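You operate a simulated robot arm through the tools that you are given. There is no shell and no other tool. Be economical: measure what you need, move in short steps, check, and stop when the job is done.

You run a simulated robot arm. Do the job below in one go: nothing can be reset, and whatever is moved stays where it is left.

JOB
Geography quiz: bring the green, white, red and yellow lands to the globe's pointer in turn.
Fine: each land stops at the red pointer; leave the globe switch alone.
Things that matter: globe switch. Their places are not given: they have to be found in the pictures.

Only the result counts: the job must be done as asked and must still hold three seconds after the hand-in. Knocking over, shifting, dropping, spilling or breaking anything else fails it.

ROBOT AND FRAMES
A 7-joint arm with a two-finger parallel gripper, fixed in place. Base frame: the origin is at the foot of the arm, x ahead of it, y to its left, z up. Units: mm, rad, N and s.
With the tool pointing down near the work surface it reaches from about 160 to 560 mm from the base axis. Its first joint turns from -1.152 to 1.152 rad. Payload 2.5 kg.
Tool frame: the origin (TCP) lies between the finger pads and is the grasp point; the fingertips stand 23 mm ahead of it; z points along the fingers, y is the line along which they close. Largest opening 94 mm; finger width 38, thickness 10; the body of the gripper, 54 by 96 mm, starts 39 mm behind the TCP.
Orientation is that of the tool frame in the base frame, as a unit quaternion [x, y, z, w]. With the fingers straight down and closing along the base's y, the tool's x points along the base's -x, its y along +y and its z along -z.

CONTROLS
- The arm moves only by the tool move_arm. Its argument "commands" is one flat list of numbers, 7 for each row, row after row: the shift along the tool's x, y, z in mm, then the turn, a rotation vector about the tool's x, y, z in rad, then the closure, from 0 (fully open) to 1 (shut). In form: [tx, ty, tz, wx, wy, wz, jaw, tx, ty, tz, wx, wy, wz, jaw, ...]. A call has 1 to 20 rows; each row is the pose to reach, as a shift and turn from the pose commanded when the call began, along the tool's axes at that moment. A row lasts 0.2 s, in which the tool goes at most 50 mm and 0.15 rad; a call with a longer step from one row to the next is refused whole, and so is a gripper value outside its range. A pose out of reach is approached as far as the arm can. The call stops where the force on the tool passes 50 N (or 10 N more than at its start, if that is more) or the arm is blocked; 0.2 s more then pass. The fingers move at their own pace (about 108 mm/s each) and stop on an object; they squeeze with about 42 N. The grip force told is the motor's: it shows also when the fingers shut on nothing. Time passes only in rows, and 0.2 s behind the last, so rows that repeat a pose let the fingers close. It gives the time, the measured TCP pose, the force on the tool (base axes), the opening and the grip force at its end, in the units of the frame above (readings bear some noise).
- Cameras (640 x 400 px; columns grow to the right, rows downward): "scene" is fixed at [96.8, -392.5, 549.9]; the picture's right is [0.95, -0.30, 0.00], its down [-0.15, -0.49, -0.86] and it looks along [0.26, 0.82, -0.51] (base axes); focal length 214 px, centre (320, 200). "wrist" rides on the gripper at [86, 16, -75] in the tool frame; the picture's right is [-0.18, 0.98, 0.00], its down [-0.58, -0.11, -0.81] and it looks along [-0.79, -0.15, 0.59] (tool axes); focal length 243 px, centre (320, 200).
- get_image(camera): a new picture of that camera. It takes no simulated time.
- locate(camera, pixels): for up to 12 pixels [column, row] of the newest picture of that camera ("zoom" is the newest enlarged one), the place [x, y, z] in the base frame of the surface seen there, good to about 2 mm. It takes no simulated time.
- zoom(camera, box): a new picture of the part [left, top, right, bottom] of that camera's present view, enlarged. It takes no simulated time.
- hand_in(): hands the job in; it is judged then, once.

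Keep the steps short. Do not move on a guess: measure, check each grasp and each placing, and mend mistakes. In all there are 80 turns and 46 pictures (those below and enlarged ones count). Leave the gripper open and the arm clear of the work at the hand-in unless told otherwise, and finish with a single line.

The tools are called after ">>>" as name(argument=value, ...) on one line, values as JSON. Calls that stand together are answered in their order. move_arm: Moves the arm, as the interface text tells. Its arguments: {"type":"object","properties":{"commands":{"type":"array","items":{"type":"number"}}},"required":["commands"]} The other tools are called the same way: get_image (camera) takes a picture; locate (camera, pixels) gives the place of the surface under pixels of a picture; zoom (camera, box) takes an enlarged picture of a part of a camera's view; hand_in () hands the job in.

At the start:

```text
time_s: 0.0
tool_pos: [325.2, 15.5, 552.9]
tool_rot: [0.0, 1.0, 0.001, 0.0]
force: [0.0, 0.2, -0.2]
gripper_width: 94.0
finger_force: 0.0
```

scene: 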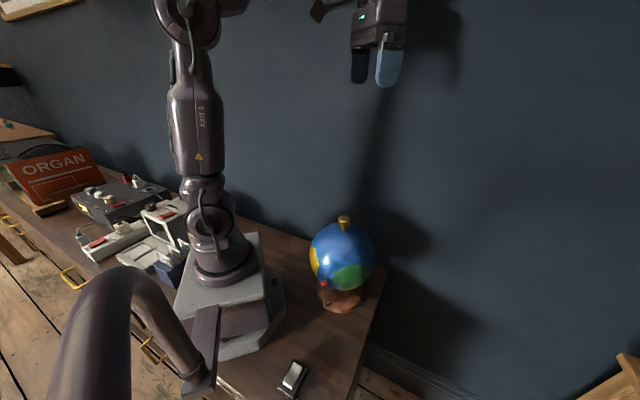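
wrist: 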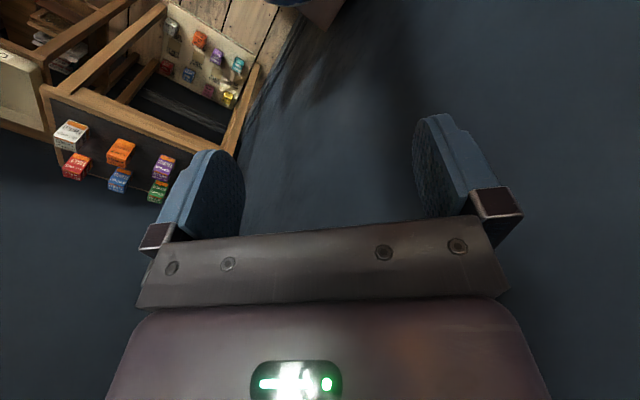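

I see the globe around (342,260) and a switch at (292,378). I'll enlarge both and measure.

>>> zoom(camera="scene", box=[260, 200, 400, 320])

>>> zoom(camera="scene", box=[240, 320, 360, 400])

>>> locate(camera="scene", pixels=[[344, 217], [344, 224], [342, 245], [342, 260], [348, 275], [315, 260], [370, 255], [324, 284], [326, 300], [342, 300], [292, 378], [320, 340]])

```text
3.33 times, centred on (330, 260) of scene
```

zoom: 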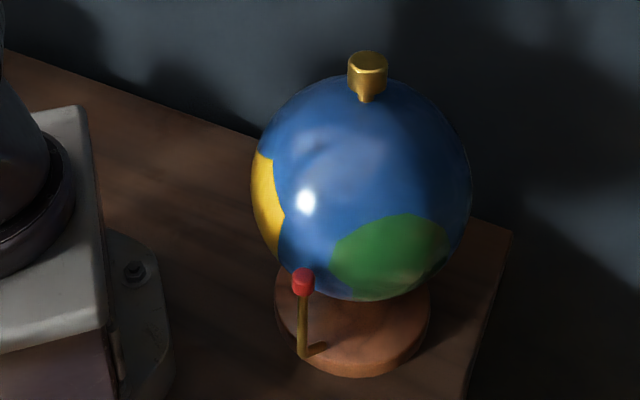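

```text
5.00 times, centred on (300, 360) of scene
```

zoom: 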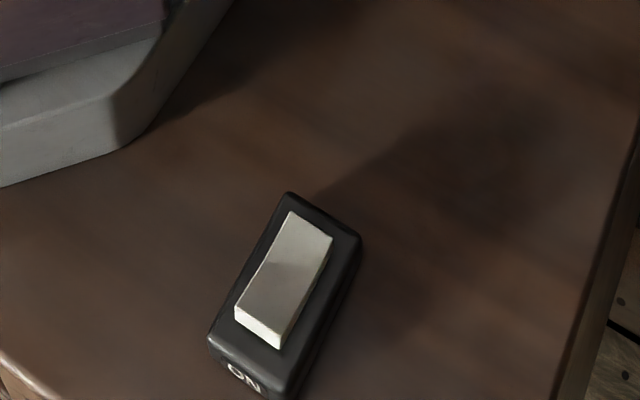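

```text
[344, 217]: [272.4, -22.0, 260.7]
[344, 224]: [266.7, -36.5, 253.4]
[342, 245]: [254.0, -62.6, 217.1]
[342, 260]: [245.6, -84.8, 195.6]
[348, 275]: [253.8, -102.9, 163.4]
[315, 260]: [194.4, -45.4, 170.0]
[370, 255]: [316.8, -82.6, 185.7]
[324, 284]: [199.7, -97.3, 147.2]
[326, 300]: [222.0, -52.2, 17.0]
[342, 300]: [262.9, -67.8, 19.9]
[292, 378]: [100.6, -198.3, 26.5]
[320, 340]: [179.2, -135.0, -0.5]
```

The table is at z≈0 and the globe carries a knob on top at z≈260, with the red pointer in front. I'll enlarge more to measure knob, pole and pointer precisely.

>>> zoom(camera="scene", box=[324, 206, 364, 231])

>>> locate(camera="zoom", pixels=[[320, 160], [320, 190], [270, 180], [370, 180], [320, 240], [280, 240], [360, 240], [320, 300], [320, 330], [200, 330], [440, 330]])

```text
16.00 times, centred on (344, 218) of scene
```

zoom: 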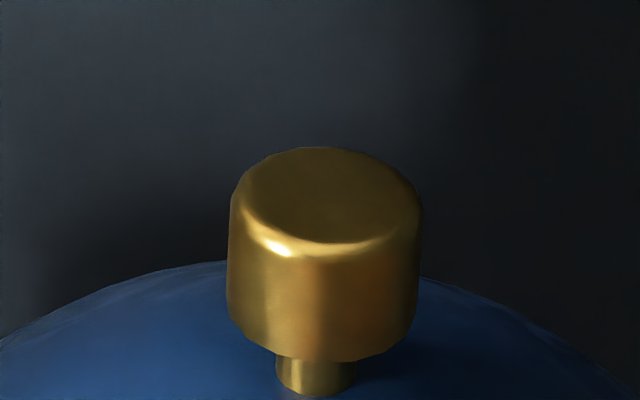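

```text
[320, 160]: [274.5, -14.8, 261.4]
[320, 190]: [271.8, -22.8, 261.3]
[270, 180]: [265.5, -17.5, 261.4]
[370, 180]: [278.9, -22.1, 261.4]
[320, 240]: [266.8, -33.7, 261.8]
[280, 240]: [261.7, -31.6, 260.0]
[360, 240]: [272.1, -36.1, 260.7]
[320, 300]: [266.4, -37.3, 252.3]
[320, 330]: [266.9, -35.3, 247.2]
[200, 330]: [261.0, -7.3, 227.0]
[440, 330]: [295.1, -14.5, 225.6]
```

Knob: axis about (271,-24), top z 261.5, radius ~12; globe centre z≈146, R≈83. Now measuring the pointer, and the outlines of green and yellow.

>>> zoom(camera="scene", box=[300, 220, 380, 320])

>>> locate(camera="scene", pixels=[[324, 281], [324, 285], [322, 284], [326, 284], [324, 296], [333, 274], [348, 267], [368, 270], [358, 264], [345, 285], [500, 150], [360, 140]])

```text
4.00 times, centred on (340, 270) of scene
```

zoom: 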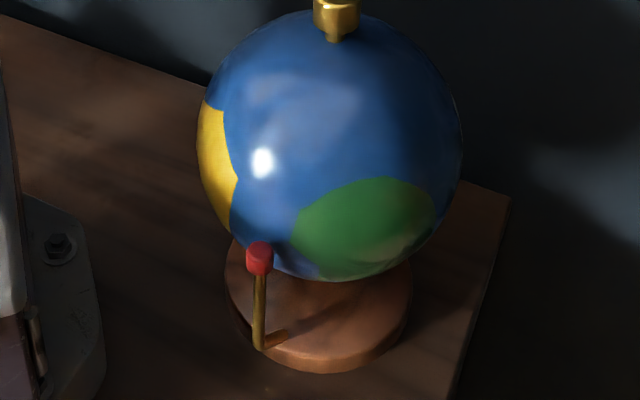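

```text
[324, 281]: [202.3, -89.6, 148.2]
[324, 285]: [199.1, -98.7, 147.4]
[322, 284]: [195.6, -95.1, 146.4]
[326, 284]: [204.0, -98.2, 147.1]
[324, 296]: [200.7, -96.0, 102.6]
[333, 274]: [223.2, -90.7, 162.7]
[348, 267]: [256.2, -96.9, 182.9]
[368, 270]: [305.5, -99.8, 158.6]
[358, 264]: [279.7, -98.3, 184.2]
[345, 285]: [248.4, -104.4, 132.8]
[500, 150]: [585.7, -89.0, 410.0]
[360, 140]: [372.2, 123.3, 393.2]
```

Pointer sits at azimuth −135° about the axis; green centre is at about −95°, so it needs ≈40° clockwise from above. First I hover open over the knob at (272,-24), z 310, and check centring.

>>> move_arm(commands=[26.6, -19.7, 0, 0, 0, 0, 0, 53.2, -39.5, 0, 0, 0, 0, 0, 53.2, -39.5, 45, 0, 0, 0, 0, 53.2, -39.5, 90, 0, 0, 0, 0, 53.2, -39.5, 135, 0, 0, 0, 0, 53.2, -39.5, 180, 0, 0, 0, 0, 53.2, -39.5, 220, 0, 0, 0, 0, 53.2, -39.5, 243, 0, 0, 0, 0, 53.2, -39.5, 243, 0, 0, 0, 0])

>>> get_image(camera="wrist")

>>> get_image(camera="scene")

```text
time_s: 2.0
tool_pos: [270.7, -23.3, 307.9]
tool_rot: [0.001, 1.0, 0.0, 0.0]
force: [-0.4, 0.2, -0.6]
gripper_width: 94.1
finger_force: 0.0
```

```text
39 pictures are left
```

wrist: 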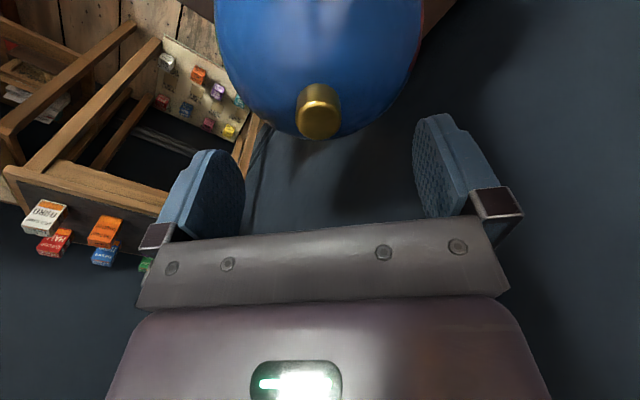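

```text
38 pictures are left
```

scene: 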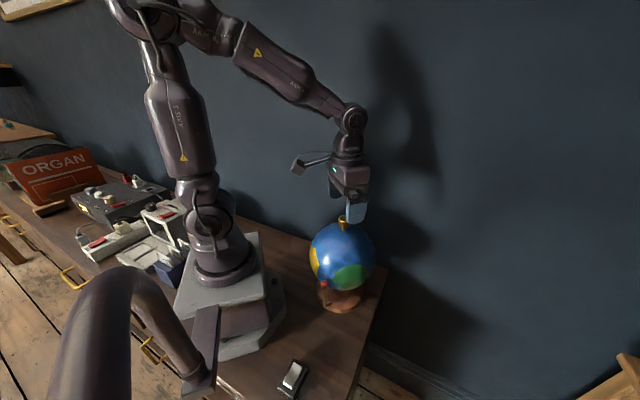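

The wrist view (upside down) shows the knob at (318,112) and a red sliver on the globe's right edge. Enlarging to check knob centre.

>>> zoom(camera="wrist", box=[270, 70, 366, 150])

>>> locate(camera="wrist", pixels=[[320, 105], [304, 112], [335, 112], [320, 130], [300, 127], [341, 127], [318, 137], [320, 120], [310, 120], [330, 120], [420, 20]])

```text
5.00 times, centred on (318, 110) of wrist
```

zoom: 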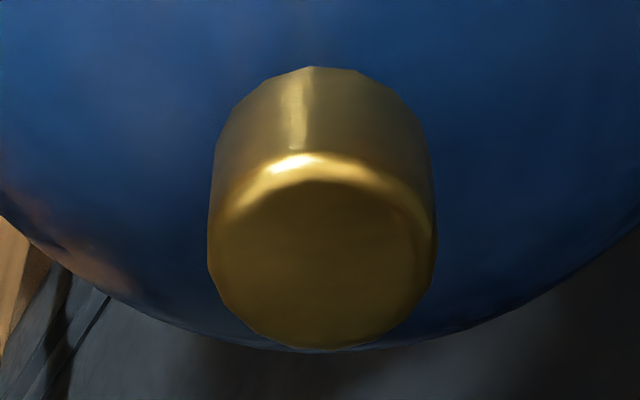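

```text
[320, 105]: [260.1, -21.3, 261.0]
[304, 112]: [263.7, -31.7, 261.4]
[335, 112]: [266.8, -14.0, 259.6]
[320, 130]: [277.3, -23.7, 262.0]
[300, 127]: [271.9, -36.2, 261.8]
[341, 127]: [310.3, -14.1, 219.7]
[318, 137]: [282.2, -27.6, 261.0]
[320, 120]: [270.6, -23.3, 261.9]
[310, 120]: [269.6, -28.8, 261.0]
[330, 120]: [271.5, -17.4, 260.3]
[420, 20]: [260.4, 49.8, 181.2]
```

Knob centre confirmed at (271,-24). Red lies near +95° azimuth, so all lands come in order by clockwise turning. Lowering to z≈261 with fingers open.

>>> move_arm(commands=[0, -0.6, 25, 0, 0, 0, 0, 0, -0.6, 47, 0, 0, 0, 0, 0, -0.6, 47, 0, 0, 0, 0.5, 0, -0.6, 47, 0, 0, 0, 0.6, 0, -0.6, 47, 0, 0, 0, 0.6])

>>> zoom(camera="scene", box=[300, 170, 396, 230])

```text
time_s: 3.2
tool_pos: [271.6, -24.8, 262.8]
tool_rot: [0.0, 1.0, 0.0, 0.0]
force: [-0.1, -0.5, 0.2]
gripper_width: 37.7
finger_force: 0.0
```

```text
6.67 times, centred on (348, 200) of scene
```

zoom: 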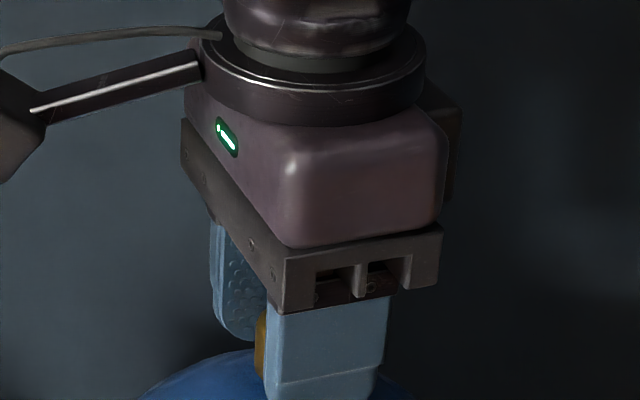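

Fingers straddle the knob with clearance. Closing gently and watching force.

>>> move_arm(commands=[0, 0, 0, 0, 0, 0, 0.68, 0, 0, 0, 0, 0, 0, 0.72, 0, 0, 0, 0, 0, 0, 0.75, 0, 0, 0, 0, 0, 0, 0.8, 0, 0, 0, 0, 0, 0, 0.8])

```text
time_s: 4.4
tool_pos: [272.0, -24.2, 261.3]
tool_rot: [0.001, 1.0, 0.001, 0.0]
force: [0.7, -10.8, -2.6]
gripper_width: 27.2
finger_force: 45.0
```

Gripped: width 27.2, but a −10.8 N side force in y means I'm slightly off centre. Easing 0.7 mm toward −y.

>>> move_arm(commands=[0, -0.7, 0, 0, 0, 0, 0.8, 0, -0.7, 0, 0, 0, 0, 0.8])

>>> zoom(camera="scene", box=[300, 220, 380, 320])

```text
time_s: 5.0
tool_pos: [271.7, -24.8, 262.7]
tool_rot: [0.0, 1.0, 0.0, 0.001]
force: [-6.0, -4.6, 6.3]
gripper_width: 27.4
finger_force: 45.2
```

```text
4.00 times, centred on (340, 270) of scene
```

zoom: 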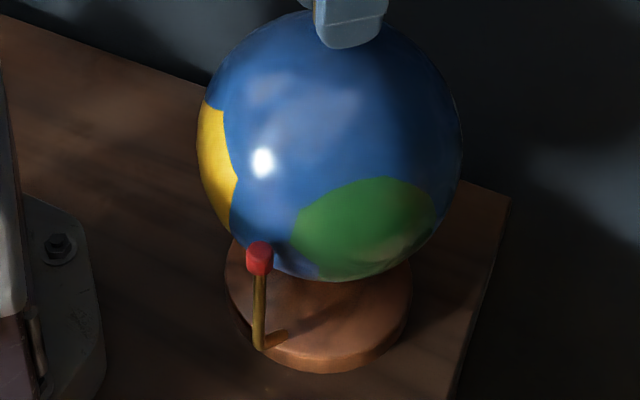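

Globe base hasn't moved and force is smaller. Test turn of 0.2 rad clockwise.

>>> move_arm(commands=[0, 0, 0, 0, 0, 0.05, 0.8, 0, 0, 0, 0, 0, 0.1, 0.8, 0, 0, 0, 0, 0, 0.15, 0.8, 0, 0, 0, 0, 0, 0.2, 0.8, 0, 0, 0, 0, 0, 0.2, 0.8])

>>> zoom(camera="scene", box=[300, 220, 380, 320])

```text
time_s: 6.2
tool_pos: [272.0, -24.2, 264.2]
tool_rot: [0.1, 0.995, 0.001, -0.001]
force: [-12.6, 12.1, 18.6]
gripper_width: 27.5
finger_force: 45.4
```

```text
4.00 times, centred on (340, 270) of scene
```

zoom: 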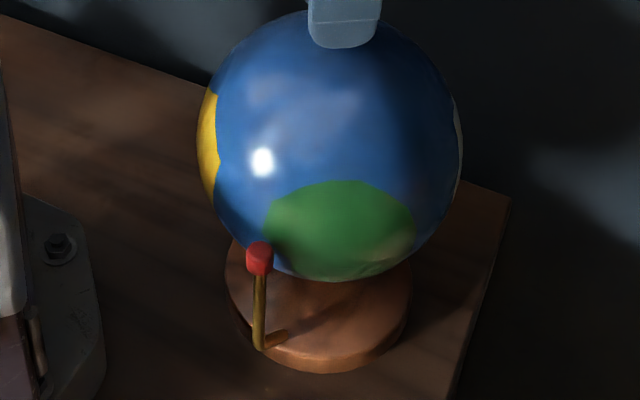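

The globe follows 1:1; white appears at the right edge. Forces are building (−12.6, 12.1, 18.6), so I relieve them with a small shift before going on.

>>> move_arm(commands=[1.2, 0.8, -2, 0, 0, 0, 0.8, 1.2, 0.8, -2, 0, 0, 0, 0.8])

```text
time_s: 6.8
tool_pos: [269.9, -24.3, 262.9]
tool_rot: [0.101, 0.995, 0.0, 0.001]
force: [17.8, 4.6, -33.7]
gripper_width: 27.6
finger_force: 44.6
```

Overcorrected (stiffness ≈26–30 N/mm). Backing off proportionally: x +0.6, y +0.3, z −1.3.

>>> move_arm(commands=[-0.5, 0.3, 1.3, 0, 0, 0, 0.8, -0.5, 0.3, 1.3, 0, 0, 0, 0.8])

```text
time_s: 7.4
tool_pos: [270.3, -24.6, 263.9]
tool_rot: [0.101, 0.995, 0.0, 0.0]
force: [-2.9, 1.1, -4.7]
gripper_width: 27.3
finger_force: 44.6
```

Forces are near zero. Now measuring green's outline and pointer in the last enlarged view.

>>> locate(camera="zoom", pixels=[[267, 220], [412, 220], [280, 200], [396, 200], [340, 183], [415, 230], [290, 193], [384, 193], [340, 230], [300, 266], [390, 265]])

```text
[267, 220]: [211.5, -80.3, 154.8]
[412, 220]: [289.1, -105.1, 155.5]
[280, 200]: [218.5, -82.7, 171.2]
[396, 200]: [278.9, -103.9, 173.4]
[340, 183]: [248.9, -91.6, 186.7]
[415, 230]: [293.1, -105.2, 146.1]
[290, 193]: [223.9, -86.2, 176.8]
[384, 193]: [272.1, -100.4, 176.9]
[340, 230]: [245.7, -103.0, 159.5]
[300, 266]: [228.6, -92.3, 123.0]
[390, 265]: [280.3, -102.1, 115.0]
```

Green centre is at −107.5°; pointer −135.2°. Turning 0.48 rad more.

>>> move_arm(commands=[0, 0, 0, 0, 0, 0.08, 0.8, 0, 0, 0, 0, 0, 0.16, 0.8, 0, 0, 0, 0, 0, 0.24, 0.8, 0, 0, 0, 0, 0, 0.32, 0.8, 0, 0, 0, 0, 0, 0.4, 0.8, 0, 0, 0, 0, 0, 0.48, 0.8, 0, 0, 0, 0, 0, 0.48, 0.8])

>>> zoom(camera="scene", box=[300, 220, 380, 320])

>>> locate(camera="zoom", pixels=[[212, 180], [350, 200], [340, 183], [300, 180]])

```text
time_s: 9.0
tool_pos: [271.6, -24.1, 263.3]
tool_rot: [0.333, 0.943, 0.0, 0.001]
force: [-6.3, 13.1, 28.2]
gripper_width: 27.3
finger_force: 45.4
```

```text
4.00 times, centred on (340, 270) of scene
```

zoom: 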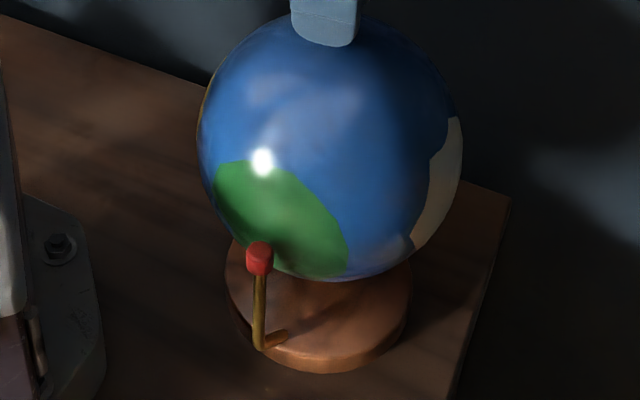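

```text
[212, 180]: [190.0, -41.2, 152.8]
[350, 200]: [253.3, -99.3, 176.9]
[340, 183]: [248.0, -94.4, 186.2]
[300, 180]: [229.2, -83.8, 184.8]
```

Checking green's edges against the pointer.

>>> locate(camera="zoom", pixels=[[216, 185], [218, 200], [343, 240], [338, 225], [222, 167], [320, 200], [280, 170], [347, 255], [300, 182], [416, 230], [443, 140]])

```text
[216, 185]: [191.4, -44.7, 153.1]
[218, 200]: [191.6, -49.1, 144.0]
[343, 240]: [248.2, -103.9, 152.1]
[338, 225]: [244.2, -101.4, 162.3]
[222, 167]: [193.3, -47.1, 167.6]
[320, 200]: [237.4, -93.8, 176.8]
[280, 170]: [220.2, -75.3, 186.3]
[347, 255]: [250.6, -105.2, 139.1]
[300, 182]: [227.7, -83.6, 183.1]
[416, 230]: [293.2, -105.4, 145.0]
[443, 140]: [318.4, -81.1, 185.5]
```

Green's centre is at ≈−135.6°, on the pointer. Relieving force slightly and dwelling 2 s, then opening a little.

>>> move_arm(commands=[0.4, 0.2, -1, 0, 0, 0, 0.8, 0.4, 0.2, -1, 0, 0, 0, 0.8, 0.4, 0.2, -1, 0, 0, 0, 0.8, 0.4, 0.2, -1, 0, 0, 0, 0.8, 0.4, 0.2, -1, 0, 0, 0, 0.8, 0.4, 0.2, -1, 0, 0, 0, 0.8, 0.4, 0.2, -1, 0, 0, 0, 0.8, 0.4, 0.2, -1, 0, 0, 0, 0.8, 0.4, 0.2, -1, 0, 0, 0, 0.8, 0.4, 0.2, -1, 0, 0, 0, 0.8])

>>> move_arm(commands=[0, 0, 0, 0, 0, 0, 0.7, 0, 0, 0, 0, 0, 0, 0.6, 0, 0, 0, 0, 0, 0, 0.55, 0, 0, 0, 0, 0, 0, 0.55])

>>> zoom(camera="scene", box=[300, 220, 380, 320])

```text
time_s: 11.2
tool_pos: [270.5, -24.8, 263.9]
tool_rot: [0.334, 0.942, 0.0, 0.0]
force: [23.9, 16.5, -35.5]
gripper_width: 27.1
finger_force: 44.4
```

```text
time_s: 12.2
tool_pos: [270.0, -23.1, 264.5]
tool_rot: [0.334, 0.943, 0.0, 0.0]
force: [-0.2, -0.1, -0.2]
gripper_width: 42.4
finger_force: 0.0
```

```text
4.00 times, centred on (340, 270) of scene
```

zoom: 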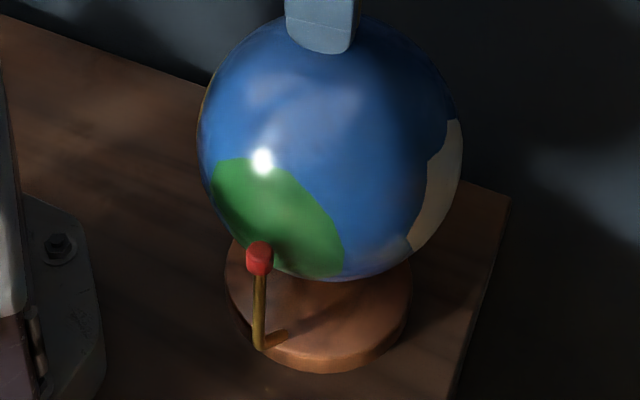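

Green dwelt at the pointer; jaws open, globe stayed. Now unwinding the wrist 1.571 rad anticlockwise with jaws open around the knob.

>>> move_arm(commands=[-0.3, -0.4, 1, 0, 0, -0.14, 0.55, -0.3, -0.4, 2, 0, 0, -0.28, 0.55, -0.3, -0.4, 2, 0, 0, -0.42, 0.55, -0.3, -0.4, 2, 0, 0, -0.56, 0.55, -0.3, -0.4, 2, 0, 0, -0.7, 0.55, -0.3, -0.4, 2, 0, 0, -0.84, 0.55, -0.3, -0.4, 2, 0, 0, -0.98, 0.55, -0.3, -0.4, 2, 0, 0, -1.12, 0.55, -0.3, -0.4, 2, 0, 0, -1.26, 0.55, -0.3, -0.4, 2, 0, 0, -1.4, 0.55, -0.3, -0.4, 2, 0, 0, -1.54, 0.55, -0.3, -0.4, 2, 0, 0, -1.571, 0.55, -0.3, -0.4, 2, 0, 0, -1.571, 0.55])

>>> zoom(camera="scene", box=[300, 220, 380, 320])

>>> zoom(camera="wrist", box=[200, 0, 440, 200])

```text
time_s: 15.0
tool_pos: [270.8, -24.3, 262.3]
tool_rot: [-0.431, 0.902, 0.0, 0.0]
force: [0.2, 0.7, -0.1]
gripper_width: 42.5
finger_force: 0.0
```

```text
4.00 times, centred on (340, 270) of scene
```

zoom: 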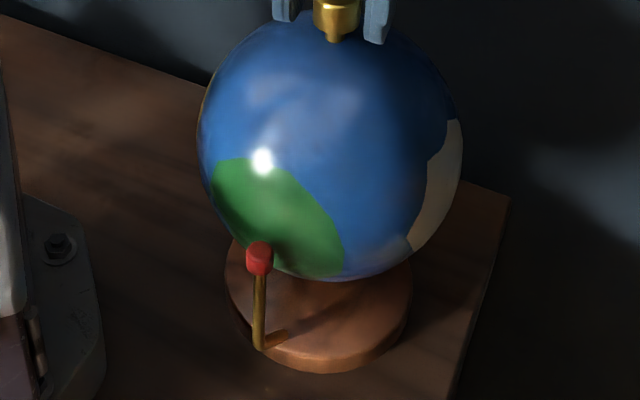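

```text
2.00 times, centred on (320, 100) of wrist
```

zoom: 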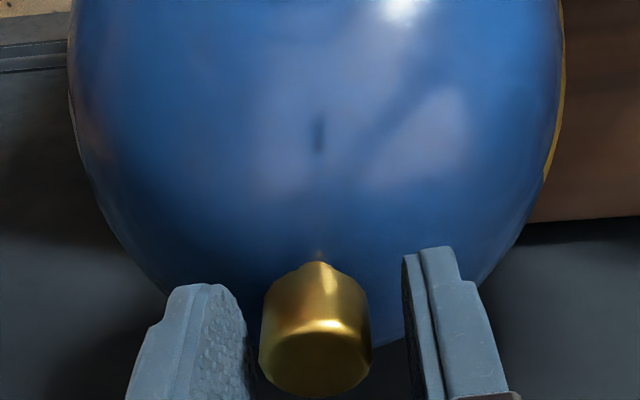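

Unwound cleanly; globe unmoved. Closing to just over the knob width (≈28.5 mm) and reading side force to check centring.

>>> move_arm(commands=[0, 0, 0, 0, 0, 0, 0.62, 0, 0, 0, 0, 0, 0, 0.67, 0, 0, 0, 0, 0, 0, 0.695, 0, 0, 0, 0, 0, 0, 0.695])

```text
time_s: 16.0
tool_pos: [270.4, -24.8, 262.7]
tool_rot: [-0.431, 0.902, 0.0, 0.001]
force: [1.5, -1.2, -0.5]
gripper_width: 30.0
finger_force: 1.4
```

One finger already touches lightly (≈2 N toward tool −y) while 2.7 mm of slack remains; so shift −1.2 mm in tool y and then close.

>>> move_arm(commands=[0, -1.2, 0, 0, 0, 0, 0.695, 0, -1.2, 0, 0, 0, 0, 0.72, 0, -1.2, 0, 0, 0, 0, 0.8, 0, -1.2, 0, 0, 0, 0, 0.8])

```text
time_s: 17.0
tool_pos: [271.7, -26.2, 262.2]
tool_rot: [-0.431, 0.902, -0.001, 0.0]
force: [3.8, -3.0, -1.9]
gripper_width: 27.3
finger_force: 45.2
```

Good grip with small forces. Turning 0.7 rad clockwise first.

>>> move_arm(commands=[0.2, -0.1, 0, 0, 0, 0.08, 0.8, 0.4, -0.2, 0, 0, 0, 0.16, 0.8, 0.4, -0.2, 0, 0, 0, 0.24, 0.8, 0.4, -0.2, 0, 0, 0, 0.32, 0.8, 0.4, -0.2, 0, 0, 0, 0.4, 0.8, 0.4, -0.2, 0, 0, 0, 0.48, 0.8, 0.4, -0.2, 0, 0, 0, 0.56, 0.8, 0.4, -0.2, 0, 0, 0, 0.64, 0.8, 0.4, -0.2, 0, 0, 0, 0.7, 0.8, 0.4, -0.2, 0, 0, 0, 0.7, 0.8])

```text
time_s: 19.2
tool_pos: [271.2, -25.9, 262.0]
tool_rot: [-0.095, 0.995, 0.001, 0.0]
force: [3.5, 17.9, 4.2]
gripper_width: 27.2
finger_force: 45.0
```

Only +18 N in y; relieving 0.5 mm along tool y while turning 0.7 rad more.

>>> move_arm(commands=[0, 0.3, 0, 0, 0, 0.08, 0.8, 0, 0.5, 0, 0, 0, 0.16, 0.8, 0, 0.5, 0, 0, 0, 0.24, 0.8, 0, 0.5, 0, 0, 0, 0.32, 0.8, 0, 0.5, 0, 0, 0, 0.4, 0.8, 0, 0.5, 0, 0, 0, 0.48, 0.8, 0, 0.5, 0, 0, 0, 0.56, 0.8, 0, 0.5, 0, 0, 0, 0.64, 0.8, 0, 0.5, 0, 0, 0, 0.7, 0.8, 0, 0.5, 0, 0, 0, 0.7, 0.8])

>>> zoom(camera="scene", box=[300, 220, 380, 320])

```text
time_s: 21.4
tool_pos: [271.4, -23.4, 262.5]
tool_rot: [0.253, 0.968, 0.002, 0.0]
force: [-1.4, 26.3, 9.9]
gripper_width: 27.2
finger_force: 44.9
```

```text
4.00 times, centred on (340, 270) of scene
```

zoom: 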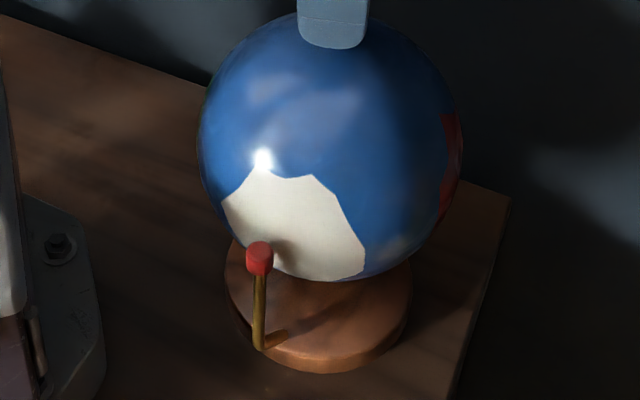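

White is nearly at the pointer. Measuring its outline.

>>> locate(camera="zoom", pixels=[[224, 197], [248, 174], [271, 166], [312, 177], [335, 196], [346, 219], [364, 247], [362, 268], [228, 215], [238, 233], [345, 280], [300, 278]])

```text
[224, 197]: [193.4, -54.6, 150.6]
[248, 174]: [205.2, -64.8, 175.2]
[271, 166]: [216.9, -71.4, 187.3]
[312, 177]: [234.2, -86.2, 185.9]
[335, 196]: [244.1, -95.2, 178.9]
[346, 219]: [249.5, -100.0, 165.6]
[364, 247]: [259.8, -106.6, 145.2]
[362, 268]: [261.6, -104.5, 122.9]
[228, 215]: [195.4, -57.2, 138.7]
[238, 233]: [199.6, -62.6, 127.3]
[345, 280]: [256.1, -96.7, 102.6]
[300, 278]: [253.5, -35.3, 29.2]
```

White's centre is at about −128.5°; turning 0.118 rad more, with a small side relief, then dwelling.

>>> move_arm(commands=[0.2, 0.4, 0, 0, 0, 0.06, 0.8, 0.2, 0.4, 0, 0, 0, 0.118, 0.8, 0.2, 0.4, 0, 0, 0, 0.118, 0.8, 0.2, 0.4, 0, 0, 0, 0.118, 0.8])

>>> zoom(camera="scene", box=[300, 220, 380, 320])

>>> locate(camera="zoom", pixels=[[216, 187], [240, 166], [258, 160], [297, 168], [320, 191], [331, 215], [348, 247], [222, 205], [348, 265], [432, 180], [425, 210], [259, 258]])

```text
time_s: 22.4
tool_pos: [270.9, -24.6, 261.9]
tool_rot: [0.309, 0.951, 0.001, 0.0]
force: [-3.0, 24.5, 22.1]
gripper_width: 26.9
finger_force: 44.8
```

```text
4.00 times, centred on (340, 270) of scene
```

zoom: 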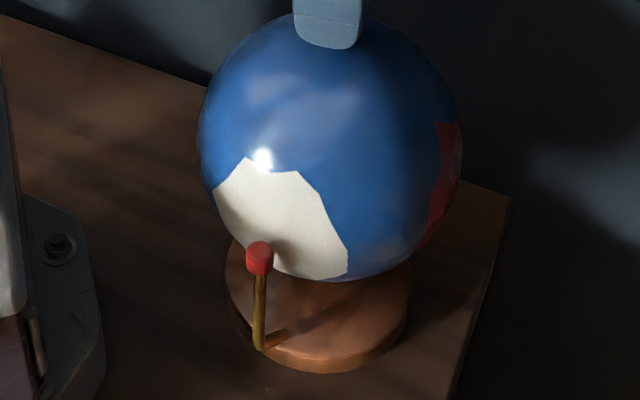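

```text
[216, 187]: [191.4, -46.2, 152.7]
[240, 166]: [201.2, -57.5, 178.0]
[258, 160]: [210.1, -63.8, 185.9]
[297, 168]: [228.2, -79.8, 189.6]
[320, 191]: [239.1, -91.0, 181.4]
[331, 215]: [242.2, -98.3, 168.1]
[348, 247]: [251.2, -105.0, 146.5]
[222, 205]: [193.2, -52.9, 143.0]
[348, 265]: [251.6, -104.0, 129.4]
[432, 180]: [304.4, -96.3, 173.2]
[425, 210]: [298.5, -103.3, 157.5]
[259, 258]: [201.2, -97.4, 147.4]
```

White is centred at −135°. Dwelling 2 s, then opening the jaws.

>>> move_arm(commands=[0, 0, 0, 0, 0, 0, 0.8, 0, 0, 0, 0, 0, 0, 0.8, 0, 0, 0, 0, 0, 0, 0.8, 0, 0, 0, 0, 0, 0, 0.8, 0, 0, 0, 0, 0, 0, 0.8, 0, 0, 0, 0, 0, 0, 0.8, 0, 0, 0, 0, 0, 0, 0.8, 0, 0, 0, 0, 0, 0, 0.8, 0, 0, 0, 0, 0, 0, 0.8, 0, 0, 0, 0, 0, 0, 0.7, 0, 0, 0, 0, 0, 0, 0.6, 0, 0, 0, 0, 0, 0, 0.55, 0, 0, 0, 0, 0, 0, 0.55])

>>> zoom(camera="scene", box=[300, 220, 380, 320])

```text
time_s: 25.2
tool_pos: [271.9, -24.9, 262.2]
tool_rot: [0.309, 0.951, 0.0, -0.001]
force: [0.0, -0.7, -0.6]
gripper_width: 42.3
finger_force: 0.1
```

```text
4.00 times, centred on (340, 270) of scene
```

zoom: 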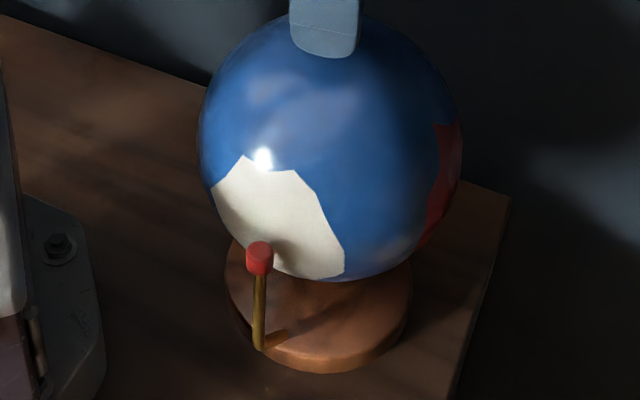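

White held. Unwinding 1.571 rad with jaws open and going to the known good grip centre.

>>> move_arm(commands=[-0.6, -0.2, 0, 0, 0, -0.14, 0.55, -0.6, -0.2, 0, 0, 0, -0.28, 0.55, -0.6, -0.2, 0, 0, 0, -0.42, 0.55, -0.6, -0.2, 0, 0, 0, -0.56, 0.55, -0.6, -0.2, 0, 0, 0, -0.7, 0.55, -0.6, -0.2, 0, 0, 0, -0.84, 0.55, -0.6, -0.2, 0, 0, 0, -0.98, 0.55, -0.6, -0.2, 0, 0, 0, -1.12, 0.55, -0.6, -0.2, 0, 0, 0, -1.26, 0.55, -0.6, -0.2, 0, 0, 0, -1.4, 0.55, -0.6, -0.2, 0, 0, 0, -1.54, 0.55, -0.6, -0.2, 0, 0, 0, -1.571, 0.62, -0.6, -0.2, 0, 0, 0, -1.571, 0.67, -0.6, -0.2, 0, 0, 0, -1.571, 0.695, -0.6, -0.2, 0, 0, 0, -1.571, 0.695])

```text
time_s: 28.4
tool_pos: [272.0, -25.5, 262.2]
tool_rot: [-0.455, 0.891, 0.0, 0.0]
force: [0.9, 0.6, 0.8]
gripper_width: 28.5
finger_force: 0.0
```

No contact at 28.5 mm opening: well centred. Closing and turning 0.7 rad.

>>> move_arm(commands=[0, 0, 0, 0, 0, 0, 0.72, 0, 0, 0, 0, 0, 0, 0.8, 0, 0, 0, 0, 0, 0, 0.8, 0, 0, 0, 0, 0, 0.08, 0.8, 0, 0, 0, 0, 0, 0.16, 0.8, 0, 0, 0, 0, 0, 0.24, 0.8, 0, 0, 0, 0, 0, 0.32, 0.8, 0, 0, 0, 0, 0, 0.4, 0.8, 0, 0, 0, 0, 0, 0.48, 0.8, 0, 0, 0, 0, 0, 0.56, 0.8, 0, 0, 0, 0, 0, 0.64, 0.8, 0, 0, 0, 0, 0, 0.7, 0.8, 0, 0, 0, 0, 0, 0.7, 0.8])

```text
time_s: 31.2
tool_pos: [270.7, -24.0, 261.5]
tool_rot: [-0.121, 0.993, 0.0, 0.0]
force: [-13.0, 2.6, 28.8]
gripper_width: 27.3
finger_force: 45.1
```

Relieving z by 0.6 mm and x by 0.3 mm while turning another 0.7 rad.

>>> move_arm(commands=[0.2, 0.1, -0.4, 0, 0, 0.08, 0.8, 0.3, 0.2, -0.6, 0, 0, 0.16, 0.8, 0.3, 0.2, -0.6, 0, 0, 0.24, 0.8, 0.3, 0.3, -0.6, 0, 0, 0.32, 0.8, 0.3, 0.4, -0.6, 0, 0, 0.4, 0.8, 0.3, 0.4, -0.6, 0, 0, 0.48, 0.8, 0.3, 0.4, -0.6, 0, 0, 0.56, 0.8, 0.3, 0.4, -0.6, 0, 0, 0.64, 0.8, 0.3, 0.4, -0.6, 0, 0, 0.7, 0.8, 0.3, 0.4, -0.6, 0, 0, 0.7, 0.8])

>>> zoom(camera="scene", box=[300, 220, 380, 320])

```text
time_s: 33.4
tool_pos: [272.4, -24.2, 262.8]
tool_rot: [0.226, 0.974, 0.0, 0.0]
force: [13.2, 22.2, -29.8]
gripper_width: 27.3
finger_force: 45.1
```

```text
4.00 times, centred on (340, 270) of scene
```

zoom: 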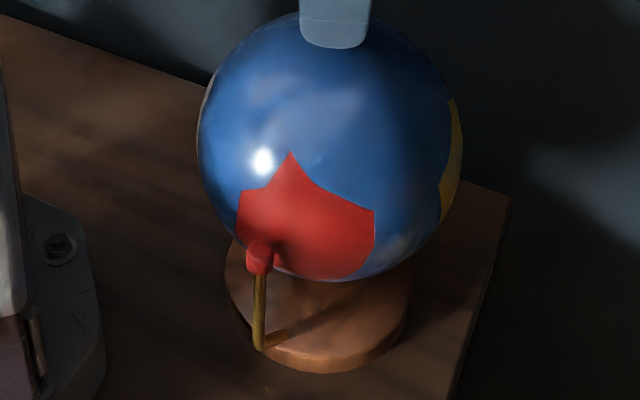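

Red has come round. Measuring its outline.

>>> locate(camera="zoom", pixels=[[241, 194], [270, 186], [290, 154], [315, 187], [345, 204], [373, 211], [373, 235], [368, 255], [350, 275], [239, 215], [242, 232], [290, 240]])

```text
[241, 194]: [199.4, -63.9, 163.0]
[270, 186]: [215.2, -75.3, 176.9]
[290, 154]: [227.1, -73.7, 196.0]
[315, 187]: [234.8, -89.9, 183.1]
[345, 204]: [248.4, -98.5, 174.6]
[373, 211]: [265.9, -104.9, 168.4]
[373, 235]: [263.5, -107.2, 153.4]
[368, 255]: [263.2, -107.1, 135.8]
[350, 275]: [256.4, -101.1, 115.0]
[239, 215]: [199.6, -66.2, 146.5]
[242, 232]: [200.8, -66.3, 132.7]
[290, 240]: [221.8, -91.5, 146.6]
```

Red's centre ≈−124°. Turning 0.197 rad more with force relief, and checking.

>>> move_arm(commands=[0, 0.3, 0.3, 0, 0, 0.07, 0.8, 0, 0.5, 0.4, 0, 0, 0.14, 0.8, 0, 0.5, 0.4, 0, 0, 0.197, 0.8, 0, 0.5, 0.4, 0, 0, 0.197, 0.8, 0, 0.5, 0.4, 0, 0, 0.197, 0.8])

>>> zoom(camera="scene", box=[300, 220, 380, 320])

>>> locate(camera="zoom", pixels=[[222, 177], [222, 200], [270, 142], [350, 205], [345, 235], [335, 260], [290, 178], [430, 180], [420, 220]])

```text
time_s: 34.6
tool_pos: [271.2, -24.7, 262.0]
tool_rot: [0.321, 0.947, 0.001, -0.002]
force: [8.2, 20.1, -20.2]
gripper_width: 27.5
finger_force: 44.6
```

```text
4.00 times, centred on (340, 270) of scene
```

zoom: 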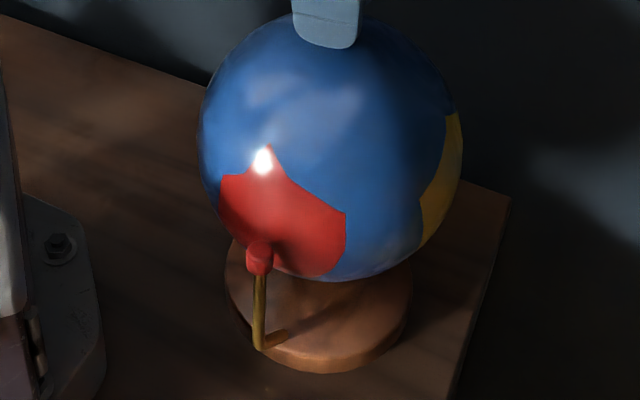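

```text
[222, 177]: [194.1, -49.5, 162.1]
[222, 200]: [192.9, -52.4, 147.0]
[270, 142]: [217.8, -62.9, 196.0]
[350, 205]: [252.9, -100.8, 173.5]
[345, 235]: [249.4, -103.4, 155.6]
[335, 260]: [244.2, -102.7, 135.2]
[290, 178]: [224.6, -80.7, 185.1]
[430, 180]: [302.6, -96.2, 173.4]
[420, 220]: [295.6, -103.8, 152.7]
```

Red edges at −160.5° and −105.6°, centre ≈−134°; a hair more (0.015 rad), dwell 2 s, then open.

>>> move_arm(commands=[0, 0, 0, 0, 0, 0.015, 0.8, 0, 0, 0, 0, 0, 0.015, 0.8, 0, 0, 0, 0, 0, 0.015, 0.8, 0, 0, 0, 0, 0, 0.015, 0.8, 0, 0, 0, 0, 0, 0.015, 0.8, 0, 0, 0, 0, 0, 0.015, 0.8, 0, 0, 0, 0, 0, 0.015, 0.8, 0, 0, 0, 0, 0, 0.015, 0.8, 0, 0, 0, 0, 0, 0.015, 0.8, 0, 0, 0, 0, 0, 0.015, 0.7, 0, 0, 0, 0, 0, 0.015, 0.6, 0, 0, 0, 0, 0, 0.015, 0.55, 0, 0, 0, 0, 0, 0.015, 0.55])

>>> zoom(camera="scene", box=[300, 220, 380, 320])

```text
time_s: 37.4
tool_pos: [272.0, -24.2, 262.0]
tool_rot: [0.327, 0.945, 0.0, 0.0]
force: [-0.6, 1.0, 0.1]
gripper_width: 42.6
finger_force: 0.1
```

```text
4.00 times, centred on (340, 270) of scene
```

zoom: 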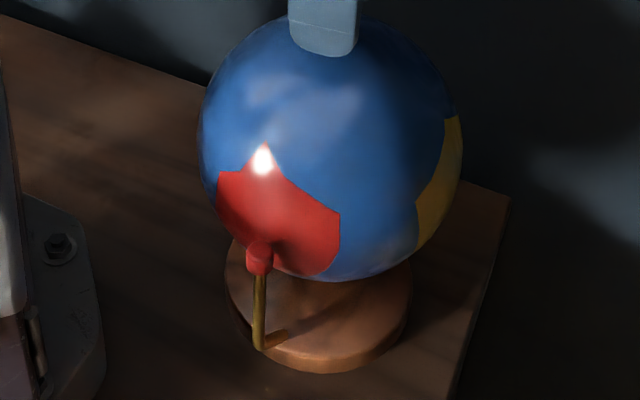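

Red held and still centred. Unwinding again and pre-closing to 28.5 mm.

>>> move_arm(commands=[-0.6, -0.5, 0.2, 0, 0, -0.14, 0.55, -0.6, -0.5, 0.2, 0, 0, -0.28, 0.55, -0.6, -0.5, 0.2, 0, 0, -0.42, 0.55, -0.6, -0.5, 0.2, 0, 0, -0.56, 0.55, -0.6, -0.5, 0.2, 0, 0, -0.7, 0.55, -0.6, -0.5, 0.2, 0, 0, -0.84, 0.55, -0.6, -0.5, 0.2, 0, 0, -0.98, 0.55, -0.6, -0.5, 0.2, 0, 0, -1.12, 0.55, -0.6, -0.5, 0.2, 0, 0, -1.26, 0.55, -0.6, -0.5, 0.2, 0, 0, -1.4, 0.55, -0.6, -0.5, 0.2, 0, 0, -1.54, 0.55, -0.6, -0.5, 0.2, 0, 0, -1.571, 0.62, -0.6, -0.5, 0.2, 0, 0, -1.571, 0.67, -0.6, -0.5, 0.2, 0, 0, -1.571, 0.695, -0.6, -0.5, 0.2, 0, 0, -1.571, 0.695])

```text
time_s: 40.6
tool_pos: [272.1, -25.4, 261.8]
tool_rot: [-0.436, 0.9, -0.001, 0.0]
force: [0.7, -0.3, 0.9]
gripper_width: 28.4
finger_force: 0.0
```

Free of contact and centred. Closing and turning 0.7 rad.

>>> move_arm(commands=[0, 0, 0, 0, 0, 0, 0.72, 0, 0, 0, 0, 0, 0, 0.8, 0, 0, 0, 0, 0, 0, 0.8, 0, 0, 0, 0, 0, 0.08, 0.8, 0, 0, 0, 0, 0, 0.16, 0.8, 0, 0, 0, 0, 0, 0.24, 0.8, 0, 0, 0, 0, 0, 0.32, 0.8, 0, 0, 0, 0, 0, 0.4, 0.8, 0, 0, 0, 0, 0, 0.48, 0.8, 0, 0, 0, 0, 0, 0.56, 0.8, 0, 0, 0, 0, 0, 0.64, 0.8, 0, 0, 0, 0, 0, 0.7, 0.8, 0, 0, 0, 0, 0, 0.7, 0.8])

```text
time_s: 43.4
tool_pos: [271.4, -25.9, 263.0]
tool_rot: [-0.1, 0.995, 0.0, -0.001]
force: [-10.0, 7.4, 3.6]
gripper_width: 27.4
finger_force: 44.8
```

Forces are low. Turning 0.7 rad more with a small y relief.

>>> move_arm(commands=[0.2, 0.2, 0, 0, 0, 0.08, 0.8, 0.3, 0.3, 0, 0, 0, 0.16, 0.8, 0.3, 0.3, 0, 0, 0, 0.24, 0.8, 0.3, 0.4, 0, 0, 0, 0.32, 0.8, 0.3, 0.5, 0, 0, 0, 0.4, 0.8, 0.3, 0.5, 0, 0, 0, 0.48, 0.8, 0.3, 0.5, 0, 0, 0, 0.56, 0.8, 0.3, 0.5, 0, 0, 0, 0.64, 0.8, 0.3, 0.5, 0, 0, 0, 0.7, 0.8, 0.3, 0.5, 0, 0, 0, 0.7, 0.8])

>>> zoom(camera="scene", box=[300, 220, 380, 320])

```text
time_s: 45.6
tool_pos: [272.0, -24.4, 261.4]
tool_rot: [0.248, 0.969, 0.0, 0.0]
force: [7.4, 16.7, -24.5]
gripper_width: 27.4
finger_force: 45.0
```

```text
4.00 times, centred on (340, 270) of scene
```

zoom: 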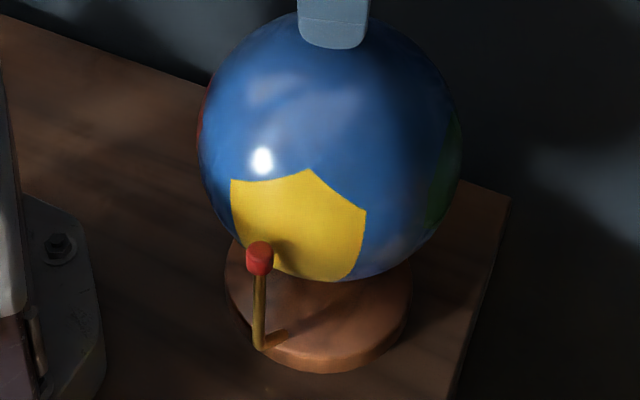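

Yellow has come round; measuring its outline.

>>> locate(camera="zoom", pixels=[[233, 183], [233, 205], [240, 232], [265, 181], [308, 172], [335, 190], [364, 213], [362, 240], [356, 262], [348, 278]])

```text
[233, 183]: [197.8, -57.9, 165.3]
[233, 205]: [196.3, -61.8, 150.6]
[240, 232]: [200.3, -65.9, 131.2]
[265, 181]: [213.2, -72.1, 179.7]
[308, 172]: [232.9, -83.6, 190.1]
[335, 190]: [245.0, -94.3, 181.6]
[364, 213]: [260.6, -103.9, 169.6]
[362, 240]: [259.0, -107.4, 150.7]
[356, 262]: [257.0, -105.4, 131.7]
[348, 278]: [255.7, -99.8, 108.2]
```

Yellow's centre ≈−126°. Turning 0.155 rad more.

>>> move_arm(commands=[0, 0.3, 0.2, 0, 0, 0.06, 0.8, 0, 0.45, 0.3, 0, 0, 0.12, 0.8, 0, 0.45, 0.3, 0, 0, 0.155, 0.8, 0, 0.45, 0.3, 0, 0, 0.155, 0.8, 0, 0.45, 0.3, 0, 0, 0.155, 0.8])

>>> zoom(camera="scene", box=[300, 220, 380, 320])

>>> locate(camera="zoom", pixels=[[220, 170], [220, 195], [287, 160], [345, 215], [342, 240], [335, 262]])

```text
time_s: 46.8
tool_pos: [272.1, -24.0, 263.0]
tool_rot: [0.322, 0.947, -0.001, 0.001]
force: [11.5, 15.7, -19.5]
gripper_width: 27.6
finger_force: 45.1
```

```text
4.00 times, centred on (340, 270) of scene
```

zoom: 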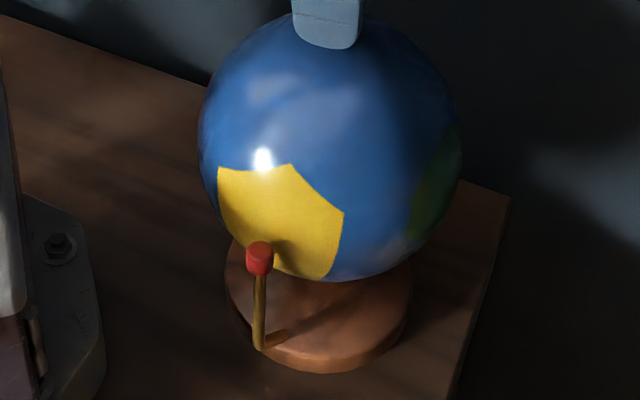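

```text
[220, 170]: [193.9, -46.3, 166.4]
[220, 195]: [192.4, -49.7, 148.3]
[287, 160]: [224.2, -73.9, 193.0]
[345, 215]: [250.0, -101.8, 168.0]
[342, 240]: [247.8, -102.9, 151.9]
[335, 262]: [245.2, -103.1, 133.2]
```

Yellow's centre is −134.6°, on the pointer. Dwelling 2 s, then opening.

>>> move_arm(commands=[0, 0, 0, 0, 0, 0, 0.8, 0, 0, 0, 0, 0, 0, 0.8, 0, 0, 0, 0, 0, 0, 0.8, 0, 0, 0, 0, 0, 0, 0.8, 0, 0, 0, 0, 0, 0, 0.8, 0, 0, 0, 0, 0, 0, 0.8, 0, 0, 0, 0, 0, 0, 0.8, 0, 0, 0, 0, 0, 0, 0.8, 0, 0, 0, 0, 0, 0, 0.8, 0, 0, 0, 0, 0, 0, 0.7, 0, 0, 0, 0, 0, 0, 0.6, 0, 0, 0, 0, 0, 0, 0.4, 0, 0, 0, 0, 0, 0, 0.3, 0, 0, 0, 0, 0, 0, 0.3])

>>> zoom(camera="scene", box=[300, 220, 380, 320])

>>> locate(camera="zoom", pixels=[[217, 190], [338, 240], [341, 215], [259, 258]])

```text
time_s: 49.8
tool_pos: [272.2, -26.4, 262.6]
tool_rot: [0.321, 0.947, 0.0, 0.0]
force: [-1.0, -0.1, -0.2]
gripper_width: 65.8
finger_force: 0.0
```

```text
4.00 times, centred on (340, 270) of scene
```

zoom: 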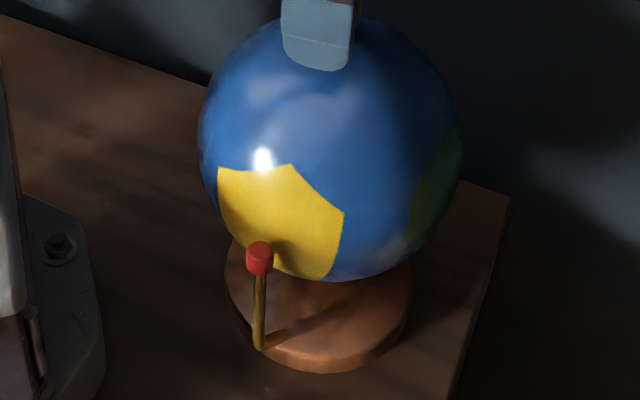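

```text
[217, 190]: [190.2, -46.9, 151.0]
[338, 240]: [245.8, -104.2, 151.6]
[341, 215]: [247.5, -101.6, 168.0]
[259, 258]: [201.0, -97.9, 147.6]
```

Yellow stays on the pointer after release. Opening fully and raising the arm straight up.

>>> move_arm(commands=[0, 0, 0, 0, 0, 0, 0, 0, 0, 0, 0, 0, 0, 0, 0, 0, -30, 0, 0, 0, 0, 0, 0, -70, 0, 0, 0, 0, 0, 0, -110, 0, 0, 0, 0, 0, 0, -150, 0, 0, 0, 0, 0, 0, -190, 0, 0, 0, 0, 0, 0, -190, 0, 0, 0, 0])

>>> get_image(camera="scene")

>>> zoom(camera="scene", box=[300, 220, 380, 320])

```text
time_s: 51.6
tool_pos: [271.5, -23.3, 451.4]
tool_rot: [0.32, 0.947, -0.001, 0.0]
force: [0.2, -0.2, 0.2]
gripper_width: 94.0
finger_force: 0.1
```

```text
20 pictures are left
```

scene: 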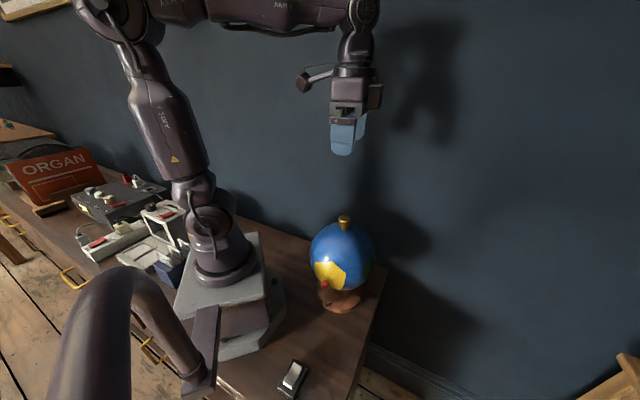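

```text
4.00 times, centred on (340, 270) of scene
```

zoom: 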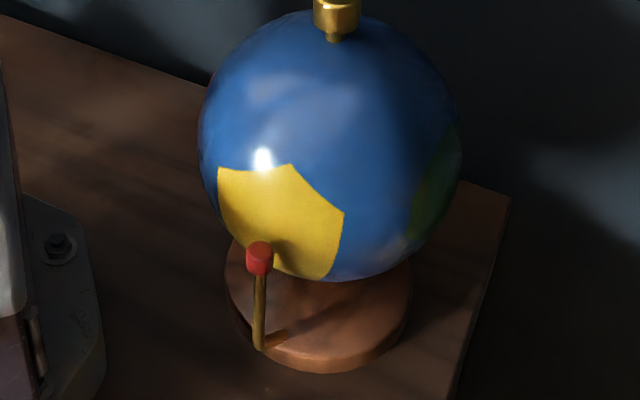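

The globe base has not moved, yellow is at the pointer, the switch is untouched and the arm is clear with the gripper open. Handing in.

>>> hand_in()

```text
The job is handed in.
```

Green, white, red and yellow were each stopped at the red pointer for about 2 s in that order, yellow is still there, the globe switch was not touched, and the job is handed in (result not reported back).
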